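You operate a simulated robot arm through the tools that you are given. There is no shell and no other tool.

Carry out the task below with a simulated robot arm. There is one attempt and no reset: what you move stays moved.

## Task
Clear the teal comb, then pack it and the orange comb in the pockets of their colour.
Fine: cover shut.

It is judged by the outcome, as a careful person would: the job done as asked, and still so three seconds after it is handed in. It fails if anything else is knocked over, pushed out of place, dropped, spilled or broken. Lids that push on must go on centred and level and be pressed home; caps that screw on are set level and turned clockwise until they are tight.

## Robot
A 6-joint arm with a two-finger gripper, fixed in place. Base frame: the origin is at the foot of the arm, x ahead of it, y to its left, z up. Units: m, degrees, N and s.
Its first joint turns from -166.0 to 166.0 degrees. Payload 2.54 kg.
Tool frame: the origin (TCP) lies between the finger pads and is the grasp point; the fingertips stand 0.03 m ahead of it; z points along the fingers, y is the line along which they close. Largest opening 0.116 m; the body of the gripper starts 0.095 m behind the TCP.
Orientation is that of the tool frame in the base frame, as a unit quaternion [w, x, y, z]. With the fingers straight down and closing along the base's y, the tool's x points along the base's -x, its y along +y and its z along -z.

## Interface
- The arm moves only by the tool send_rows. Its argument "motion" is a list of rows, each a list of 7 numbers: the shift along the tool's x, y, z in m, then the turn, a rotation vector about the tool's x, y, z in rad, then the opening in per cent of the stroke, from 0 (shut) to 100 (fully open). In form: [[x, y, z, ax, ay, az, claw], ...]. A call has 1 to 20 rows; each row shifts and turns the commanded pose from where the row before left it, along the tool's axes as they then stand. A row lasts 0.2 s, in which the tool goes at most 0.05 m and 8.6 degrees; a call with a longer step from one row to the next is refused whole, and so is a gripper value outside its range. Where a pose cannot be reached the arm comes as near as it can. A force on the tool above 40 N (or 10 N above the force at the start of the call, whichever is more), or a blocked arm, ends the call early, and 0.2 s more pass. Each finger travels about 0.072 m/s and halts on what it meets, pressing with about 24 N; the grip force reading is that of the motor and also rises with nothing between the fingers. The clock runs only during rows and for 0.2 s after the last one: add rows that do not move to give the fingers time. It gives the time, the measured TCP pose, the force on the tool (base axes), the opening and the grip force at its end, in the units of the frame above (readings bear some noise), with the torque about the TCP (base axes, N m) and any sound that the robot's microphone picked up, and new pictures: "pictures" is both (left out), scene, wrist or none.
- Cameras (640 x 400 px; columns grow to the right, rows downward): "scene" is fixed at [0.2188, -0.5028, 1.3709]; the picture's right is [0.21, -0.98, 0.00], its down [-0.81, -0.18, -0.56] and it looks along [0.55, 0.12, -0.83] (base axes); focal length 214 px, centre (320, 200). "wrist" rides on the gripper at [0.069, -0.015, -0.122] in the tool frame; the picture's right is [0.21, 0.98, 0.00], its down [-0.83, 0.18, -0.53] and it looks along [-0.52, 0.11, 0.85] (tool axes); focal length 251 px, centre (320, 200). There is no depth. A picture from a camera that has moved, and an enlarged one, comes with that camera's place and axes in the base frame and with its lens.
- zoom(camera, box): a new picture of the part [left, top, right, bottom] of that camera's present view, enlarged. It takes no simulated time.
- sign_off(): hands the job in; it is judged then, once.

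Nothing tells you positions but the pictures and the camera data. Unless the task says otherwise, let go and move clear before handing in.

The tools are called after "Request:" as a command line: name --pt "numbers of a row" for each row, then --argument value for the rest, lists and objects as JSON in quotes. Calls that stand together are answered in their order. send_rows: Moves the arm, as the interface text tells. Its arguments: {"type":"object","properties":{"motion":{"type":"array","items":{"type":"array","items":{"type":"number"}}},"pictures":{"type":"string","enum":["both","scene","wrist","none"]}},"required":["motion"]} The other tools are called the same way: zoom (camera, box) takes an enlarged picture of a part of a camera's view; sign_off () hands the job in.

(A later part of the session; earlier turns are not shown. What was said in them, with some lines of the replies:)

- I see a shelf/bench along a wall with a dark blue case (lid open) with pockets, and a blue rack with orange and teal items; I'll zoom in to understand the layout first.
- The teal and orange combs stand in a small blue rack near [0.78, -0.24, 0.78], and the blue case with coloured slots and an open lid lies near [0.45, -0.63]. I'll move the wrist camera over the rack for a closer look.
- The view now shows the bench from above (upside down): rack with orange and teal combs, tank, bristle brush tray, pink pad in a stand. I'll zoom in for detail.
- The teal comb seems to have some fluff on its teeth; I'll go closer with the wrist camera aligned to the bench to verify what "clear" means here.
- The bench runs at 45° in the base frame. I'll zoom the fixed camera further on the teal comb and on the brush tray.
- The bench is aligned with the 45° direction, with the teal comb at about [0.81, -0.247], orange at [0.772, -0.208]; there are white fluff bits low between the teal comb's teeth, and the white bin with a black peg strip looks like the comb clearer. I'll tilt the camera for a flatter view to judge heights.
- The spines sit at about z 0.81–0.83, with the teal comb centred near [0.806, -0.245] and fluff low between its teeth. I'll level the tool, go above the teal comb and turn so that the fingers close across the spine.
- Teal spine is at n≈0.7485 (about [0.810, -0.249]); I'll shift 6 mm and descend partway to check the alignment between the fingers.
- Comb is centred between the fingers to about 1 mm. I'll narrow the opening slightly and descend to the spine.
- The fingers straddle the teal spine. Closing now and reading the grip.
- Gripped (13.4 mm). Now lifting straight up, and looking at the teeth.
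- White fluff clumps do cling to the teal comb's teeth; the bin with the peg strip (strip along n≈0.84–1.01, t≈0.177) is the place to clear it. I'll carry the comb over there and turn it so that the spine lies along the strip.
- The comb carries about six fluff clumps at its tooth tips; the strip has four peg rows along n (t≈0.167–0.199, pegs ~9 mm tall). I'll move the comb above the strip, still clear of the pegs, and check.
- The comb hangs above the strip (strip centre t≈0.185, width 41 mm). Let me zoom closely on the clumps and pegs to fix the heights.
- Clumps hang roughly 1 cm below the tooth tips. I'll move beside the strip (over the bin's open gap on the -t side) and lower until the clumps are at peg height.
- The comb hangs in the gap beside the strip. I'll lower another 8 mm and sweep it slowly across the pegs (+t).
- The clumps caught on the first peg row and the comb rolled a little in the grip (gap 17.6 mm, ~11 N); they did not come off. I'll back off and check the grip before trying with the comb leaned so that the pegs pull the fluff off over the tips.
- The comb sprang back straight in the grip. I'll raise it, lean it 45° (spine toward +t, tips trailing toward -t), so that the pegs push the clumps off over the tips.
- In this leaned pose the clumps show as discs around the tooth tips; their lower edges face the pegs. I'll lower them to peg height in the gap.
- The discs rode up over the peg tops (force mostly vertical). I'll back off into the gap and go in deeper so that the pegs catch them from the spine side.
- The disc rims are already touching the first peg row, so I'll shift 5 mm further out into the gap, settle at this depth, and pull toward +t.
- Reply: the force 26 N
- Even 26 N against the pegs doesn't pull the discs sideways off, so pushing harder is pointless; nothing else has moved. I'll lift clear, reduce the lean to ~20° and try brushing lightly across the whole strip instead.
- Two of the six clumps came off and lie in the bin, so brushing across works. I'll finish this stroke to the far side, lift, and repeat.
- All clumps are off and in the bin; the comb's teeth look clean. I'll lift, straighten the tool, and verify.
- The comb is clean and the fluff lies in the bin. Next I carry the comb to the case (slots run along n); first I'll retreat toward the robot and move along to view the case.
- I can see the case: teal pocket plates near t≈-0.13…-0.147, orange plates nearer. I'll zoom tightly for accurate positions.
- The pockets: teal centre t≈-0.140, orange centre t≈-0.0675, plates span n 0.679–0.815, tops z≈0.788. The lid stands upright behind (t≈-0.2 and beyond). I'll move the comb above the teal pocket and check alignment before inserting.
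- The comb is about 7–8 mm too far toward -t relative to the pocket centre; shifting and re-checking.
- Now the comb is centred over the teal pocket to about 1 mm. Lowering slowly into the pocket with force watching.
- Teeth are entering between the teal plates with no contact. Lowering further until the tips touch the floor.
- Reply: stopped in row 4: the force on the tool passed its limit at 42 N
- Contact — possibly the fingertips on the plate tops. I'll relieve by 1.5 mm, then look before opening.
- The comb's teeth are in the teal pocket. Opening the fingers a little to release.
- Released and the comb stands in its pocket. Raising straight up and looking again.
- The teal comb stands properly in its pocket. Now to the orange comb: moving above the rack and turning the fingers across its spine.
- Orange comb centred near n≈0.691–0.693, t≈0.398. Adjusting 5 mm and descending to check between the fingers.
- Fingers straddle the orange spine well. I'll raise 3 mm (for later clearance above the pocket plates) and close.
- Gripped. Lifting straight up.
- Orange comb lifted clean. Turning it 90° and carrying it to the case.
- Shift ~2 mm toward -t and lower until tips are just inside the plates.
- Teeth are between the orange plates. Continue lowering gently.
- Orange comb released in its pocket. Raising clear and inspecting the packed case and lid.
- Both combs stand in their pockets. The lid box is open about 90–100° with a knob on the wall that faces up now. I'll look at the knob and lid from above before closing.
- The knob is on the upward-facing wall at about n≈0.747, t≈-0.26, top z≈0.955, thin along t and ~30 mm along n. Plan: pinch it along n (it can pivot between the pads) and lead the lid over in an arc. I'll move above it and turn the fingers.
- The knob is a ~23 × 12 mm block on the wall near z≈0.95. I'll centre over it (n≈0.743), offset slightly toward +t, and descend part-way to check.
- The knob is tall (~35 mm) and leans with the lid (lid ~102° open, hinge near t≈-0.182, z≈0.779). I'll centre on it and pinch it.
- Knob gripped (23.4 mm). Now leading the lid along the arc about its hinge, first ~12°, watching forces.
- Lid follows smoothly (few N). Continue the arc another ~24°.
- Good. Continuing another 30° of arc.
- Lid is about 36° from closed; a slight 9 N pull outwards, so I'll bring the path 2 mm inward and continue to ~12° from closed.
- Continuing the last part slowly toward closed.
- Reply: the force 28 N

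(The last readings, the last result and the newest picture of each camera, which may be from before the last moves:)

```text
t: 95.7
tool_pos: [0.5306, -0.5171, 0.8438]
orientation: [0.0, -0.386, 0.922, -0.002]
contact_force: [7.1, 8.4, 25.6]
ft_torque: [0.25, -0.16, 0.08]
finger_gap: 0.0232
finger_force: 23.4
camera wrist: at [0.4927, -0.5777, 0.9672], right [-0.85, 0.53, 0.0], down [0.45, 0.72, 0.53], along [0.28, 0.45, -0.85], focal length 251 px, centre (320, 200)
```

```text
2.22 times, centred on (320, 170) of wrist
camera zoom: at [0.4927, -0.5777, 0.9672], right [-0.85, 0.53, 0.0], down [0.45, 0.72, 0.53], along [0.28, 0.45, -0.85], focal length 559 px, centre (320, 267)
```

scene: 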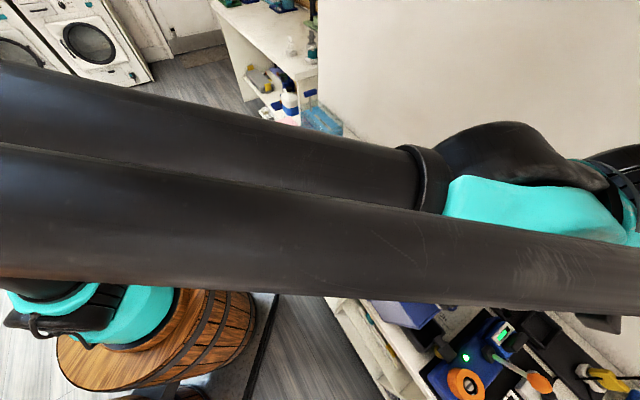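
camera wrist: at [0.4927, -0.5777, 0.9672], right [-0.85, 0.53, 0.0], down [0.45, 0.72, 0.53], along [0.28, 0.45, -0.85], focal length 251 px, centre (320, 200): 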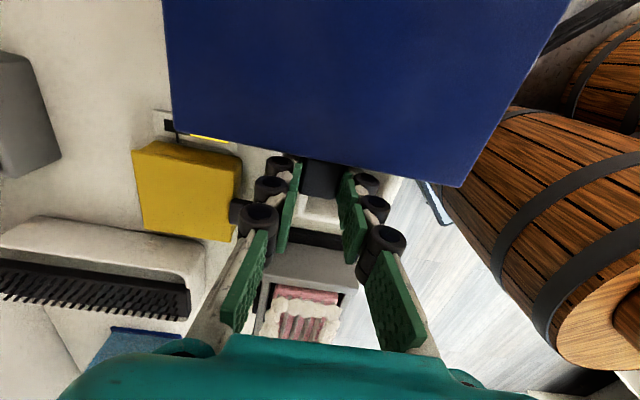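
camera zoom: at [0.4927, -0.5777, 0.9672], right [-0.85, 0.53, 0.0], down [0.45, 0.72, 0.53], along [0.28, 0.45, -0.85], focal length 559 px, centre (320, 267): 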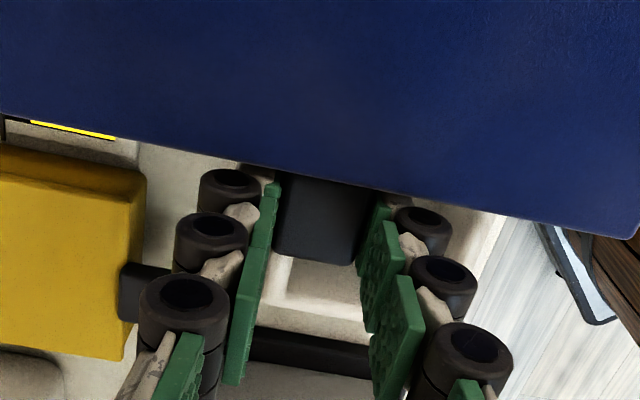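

The lid now presses on something with 26 N — likely shut. I'll zoom on the seam to check whether it is fully closed.

Request:
zoom --camera "scene" --box '[330, 230, 360, 262]'

Request:
zoom --camera "scene" --box '[345, 250, 400, 300]'

Request:
zoom --camera "scene" --box '[390, 245, 450, 300]'

```text
12.50 times, centred on (345, 246) of scene
camera zoom: at [0.2188, -0.5028, 1.3709], right [0.21, -0.98, 0.0], down [-0.81, -0.18, -0.56], along [0.55, 0.12, -0.83], focal length 2681 px, centre (8, -375)
```

zoom: 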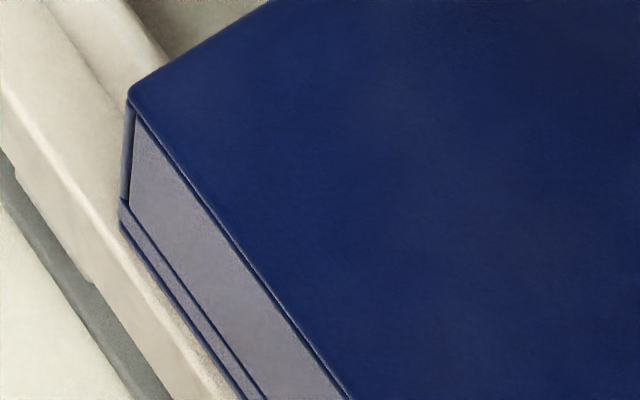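

```text
8.00 times, centred on (372, 275) of scene
camera zoom: at [0.2188, -0.5028, 1.3709], right [0.21, -0.98, 0.0], down [-0.81, -0.18, -0.56], along [0.55, 0.12, -0.83], focal length 1716 px, centre (-100, -400)
```

zoom: 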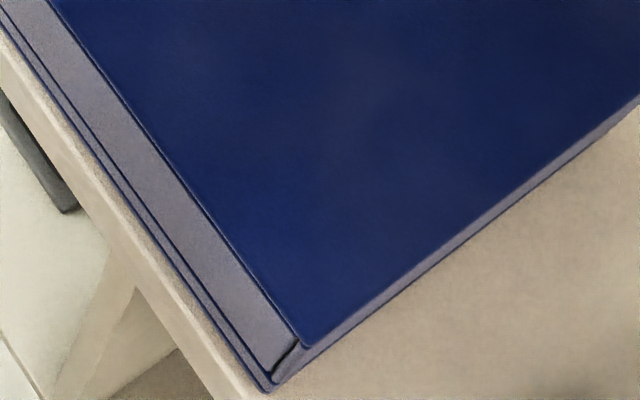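

```text
7.27 times, centred on (420, 272) of scene
camera zoom: at [0.2188, -0.5028, 1.3709], right [0.21, -0.98, 0.0], down [-0.81, -0.18, -0.56], along [0.55, 0.12, -0.83], focal length 1560 px, centre (-407, -327)
```

zoom: 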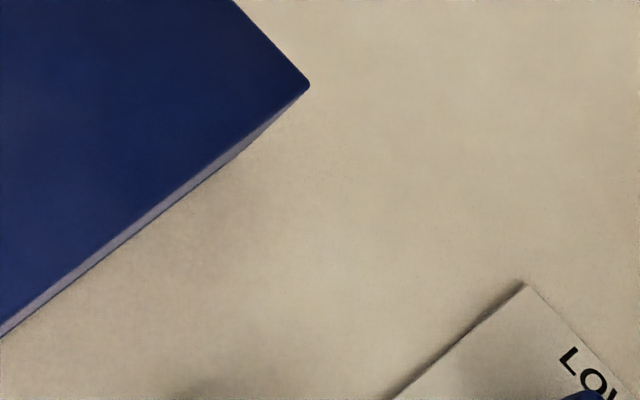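

The seam is thin and parallel all around: the lid is shut. Releasing the knob and backing away.

Request:
send_rows --pt "0 0 -0.001 0 0 0 0" --pt "0 0 0 0 0 0 25" --pt "0 0 0 0 0 0 40" --pt "0 0 0 0 0 0 40" --pt "-0.006 0 0 0 0 0 40" --pt "-0.002 0 -0.015 0 0 0 40" --pt "0 0 -0.03 0 0 0 40" --pt "0 0 -0.04 0 0 0 40" --pt "0 0 -0.04 0 0 0 40" --pt "0 0 0 0 0 0 40"

Request:
zoom --camera "wrist" --box '[180, 0, 480, 200]'

Request:
zoom --camera "scene" --box '[310, 180, 450, 300]'

```text
t: 97.8
tool_pos: [0.536, -0.5116, 0.9725]
orientation: [0.0, -0.386, 0.923, -0.001]
contact_force: [0.1, -0.6, 0.1]
ft_torque: [0.01, 0.01, 0.01]
finger_gap: 0.0463
finger_force: 0.1
camera wrist: at [0.4977, -0.5721, 1.0938], right [-0.85, 0.53, 0.0], down [0.45, 0.72, 0.53], along [0.28, 0.45, -0.85], focal length 251 px, centre (320, 200)
```

scene: 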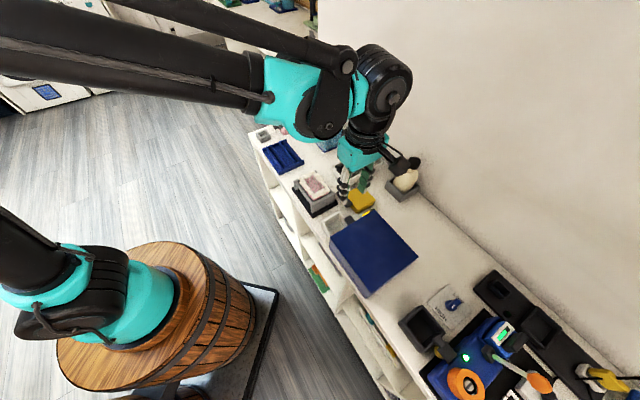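
wrist: 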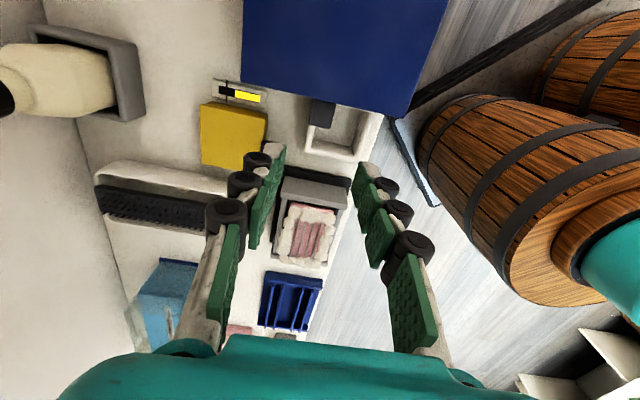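

```text
2.00 times, centred on (330, 100) of wrist
camera zoom: at [0.4977, -0.5721, 1.0938], right [-0.85, 0.53, 0.0], down [0.45, 0.72, 0.53], along [0.28, 0.45, -0.85], focal length 503 px, centre (300, 400)
```

zoom: 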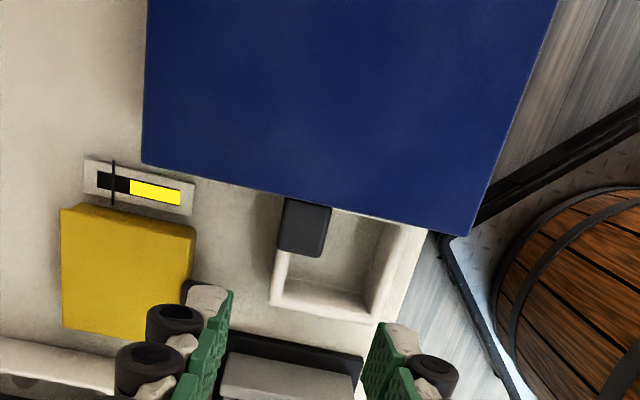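

```text
3.33 times, centred on (380, 240) of scene
camera zoom: at [0.2188, -0.5028, 1.3709], right [0.21, -0.98, 0.0], down [-0.81, -0.18, -0.56], along [0.55, 0.12, -0.83], focal length 715 px, centre (120, 67)
```

zoom: 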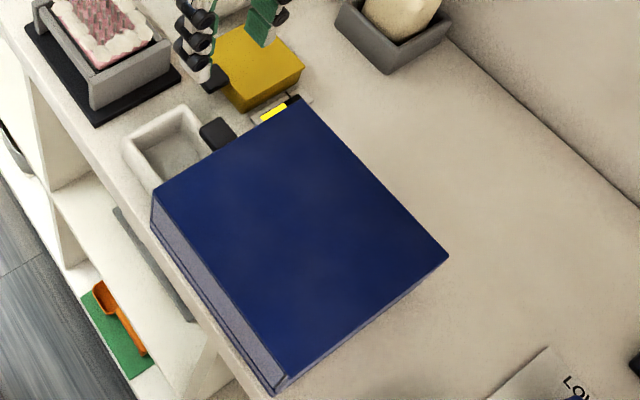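

Lid stays shut. Let me verify the seam, the bin, and the rack before finishing.

Request:
zoom --camera "scene" --box '[330, 230, 360, 262]'

Request:
zoom --camera "scene" --box '[345, 250, 400, 300]'

Request:
zoom --camera "scene" --box '[255, 120, 400, 215]'

Request:
zoom --camera "wrist" --box '[80, 130, 340, 340]'

```text
12.50 times, centred on (345, 246) of scene
camera zoom: at [0.2188, -0.5028, 1.3709], right [0.21, -0.98, 0.0], down [-0.81, -0.18, -0.56], along [0.55, 0.12, -0.83], focal length 2681 px, centre (8, -375)
```

zoom: 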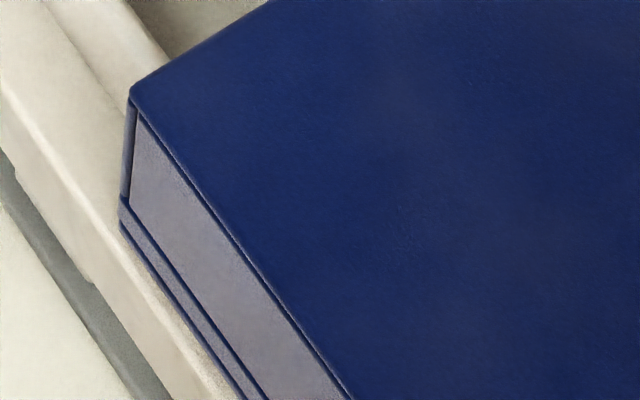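

```text
8.00 times, centred on (372, 275) of scene
camera zoom: at [0.2188, -0.5028, 1.3709], right [0.21, -0.98, 0.0], down [-0.81, -0.18, -0.56], along [0.55, 0.12, -0.83], focal length 1716 px, centre (-100, -400)
```

zoom: 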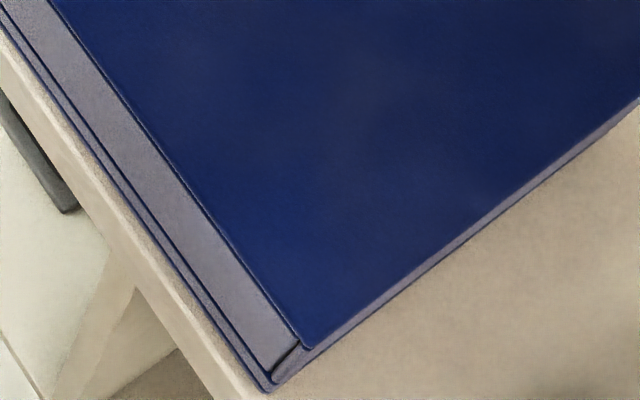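

```text
4.21 times, centred on (328, 168) of scene
camera zoom: at [0.2188, -0.5028, 1.3709], right [0.21, -0.98, 0.0], down [-0.81, -0.18, -0.56], along [0.55, 0.12, -0.83], focal length 903 px, centre (288, 337)
```

zoom: 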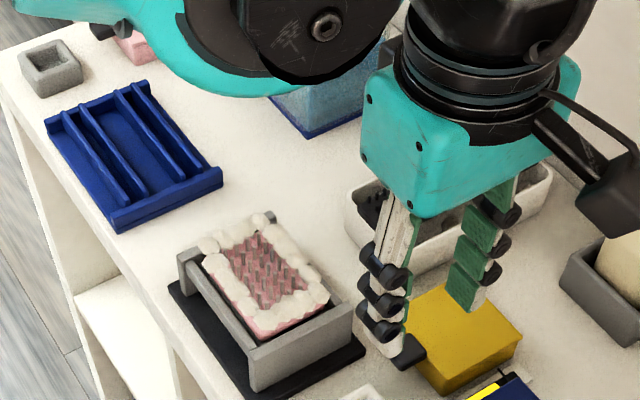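

```text
1.90 times, centred on (210, 235) of wrist
camera zoom: at [0.4977, -0.5721, 1.0938], right [-0.85, 0.53, 0.0], down [0.45, 0.72, 0.53], along [0.28, 0.45, -0.85], focal length 479 px, centre (530, 133)
```

zoom: 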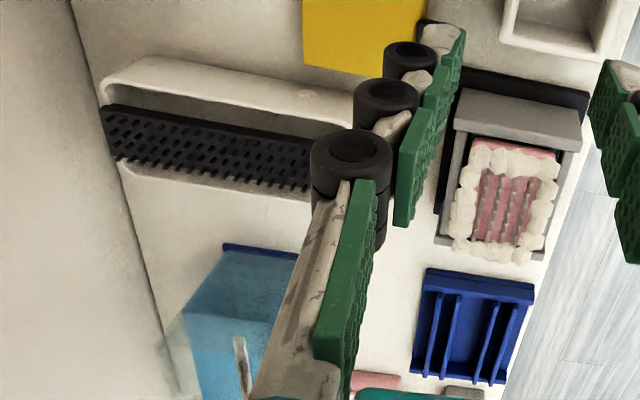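

Everything looks in place; I'll retract the arm further and take one final unobstructed look at the bin and case.

Request:
send_rows --pt "0 0.0 -0.04 0 0 0 40" --pt "0 0.03 -0.03 0 0 0 40" --pt "0 0.04 -0.02 0 0 0 40" --pt "0 0.04 0 0 0 0 40" --pt "0 0.04 0 0 0 0 40" --pt "0 0.04 0 0 0 0 40" --pt "0 0 0 0 0 0 40"

Request:
zoom --camera "scene" --box '[320, 130, 420, 200]'

Request:
zoom --camera "scene" --box '[310, 190, 450, 300]'

Request:
zoom --camera "wrist" --box '[60, 0, 380, 200]'

```text
t: 99.5
tool_pos: [0.401, -0.38, 1.061]
orientation: [-0.001, -0.385, 0.923, -0.002]
contact_force: [0.1, 0.1, 0.7]
ft_torque: [0.0, 0.04, -0.03]
finger_gap: 0.0463
finger_force: 0.1
camera wrist: at [0.3638, -0.4395, 1.1843], right [-0.85, 0.53, 0.0], down [0.45, 0.72, 0.53], along [0.28, 0.45, -0.85], focal length 251 px, centre (320, 200)
```

scene: 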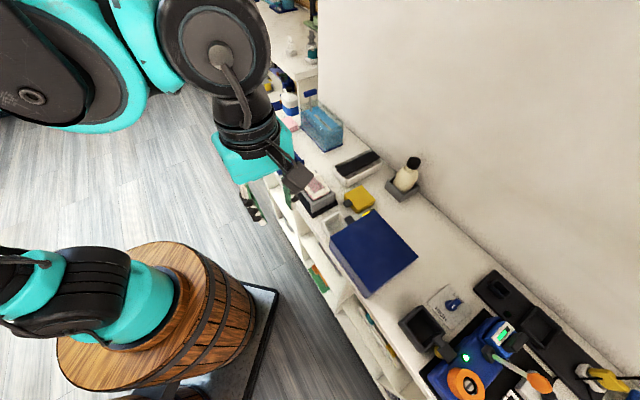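
wrist: 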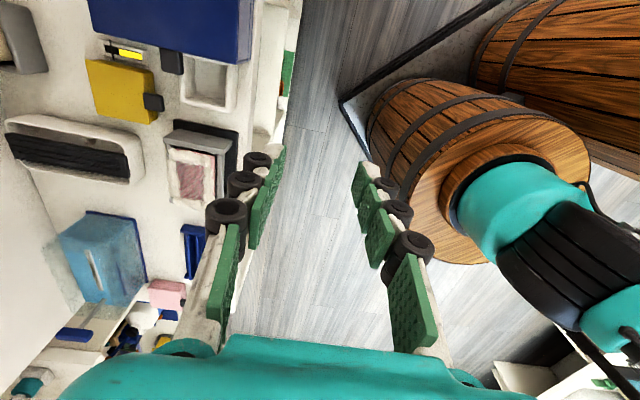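

```text
5.71 times, centred on (370, 165) of scene
camera zoom: at [0.2188, -0.5028, 1.3709], right [0.21, -0.98, 0.0], down [-0.81, -0.18, -0.56], along [0.55, 0.12, -0.83], focal length 1226 px, centre (34, 400)
```

zoom: 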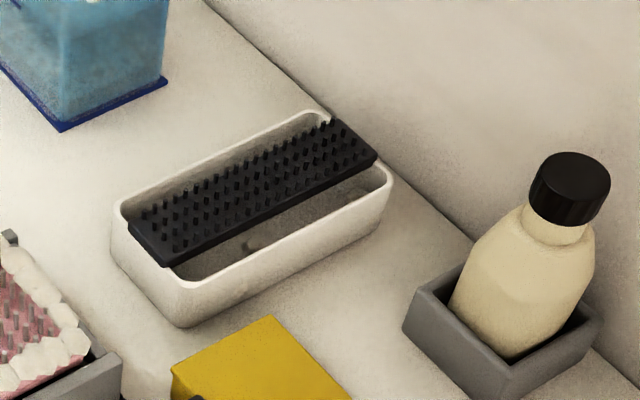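

```text
3.64 times, centred on (380, 245) of scene
camera zoom: at [0.2188, -0.5028, 1.3709], right [0.21, -0.98, 0.0], down [-0.81, -0.18, -0.56], along [0.55, 0.12, -0.83], focal length 780 px, centre (102, 36)
```

zoom: 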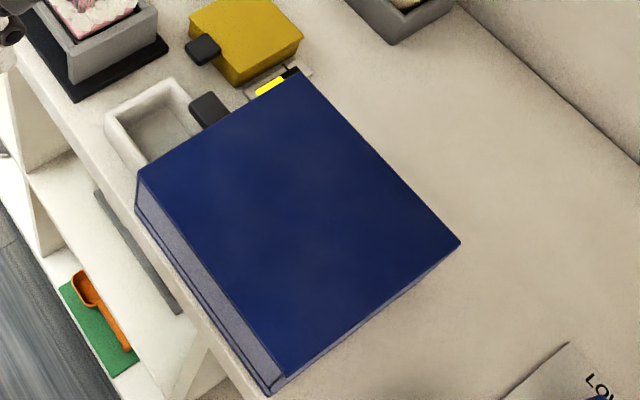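

```text
2.00 times, centred on (220, 100) of wrist
camera zoom: at [0.3638, -0.4395, 1.1843], right [-0.85, 0.53, 0.0], down [0.45, 0.72, 0.53], along [0.28, 0.45, -0.85], focal length 503 px, centre (520, 400)
```

zoom: 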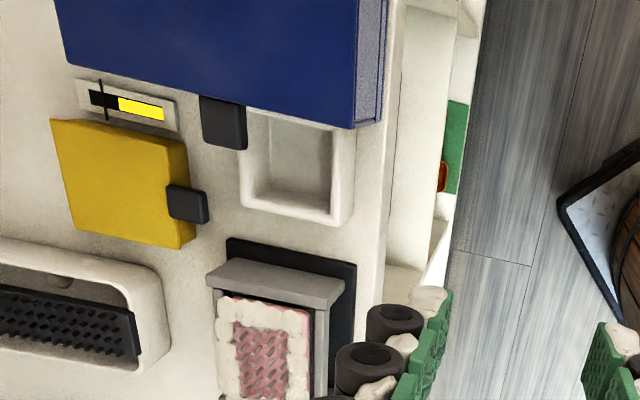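

The teal comb has been brushed clear, with its fluff in the bin. Both combs are in the pockets of their colour and the cover is shut. The arm is clear and nothing else has moved, so I'm handing in.

Request:
sign_off

```text
The job is handed in.
```

The job is handed in. The teal comb is cleared, both combs are packed in the pockets of their colour, and the cover is shut.

- **Teal comb:** it carried about six fluff clumps at the tooth tips. Brushing it across the peg strip over the white bin took them all off. I could see up to three clumps in the bin afterwards, and none on the bench or in the rack. The rest are probably hidden under the strip.
- **Packing:** the teal and orange combs each stand upright between the plates of their own colour.
- **Cover:** I led it over by its knob until it pressed home with about 26 N. From the robot side the seam is thin and even along its length, and the cover stayed down when I let go. I did not view the seam along the front edge.
- **Rest of the bench:** I saw nothing else knocked over or pushed out of place. The arm is open and clear of the bench.

I read "Fine: cover shut" as meaning the cover should be closed at the end.
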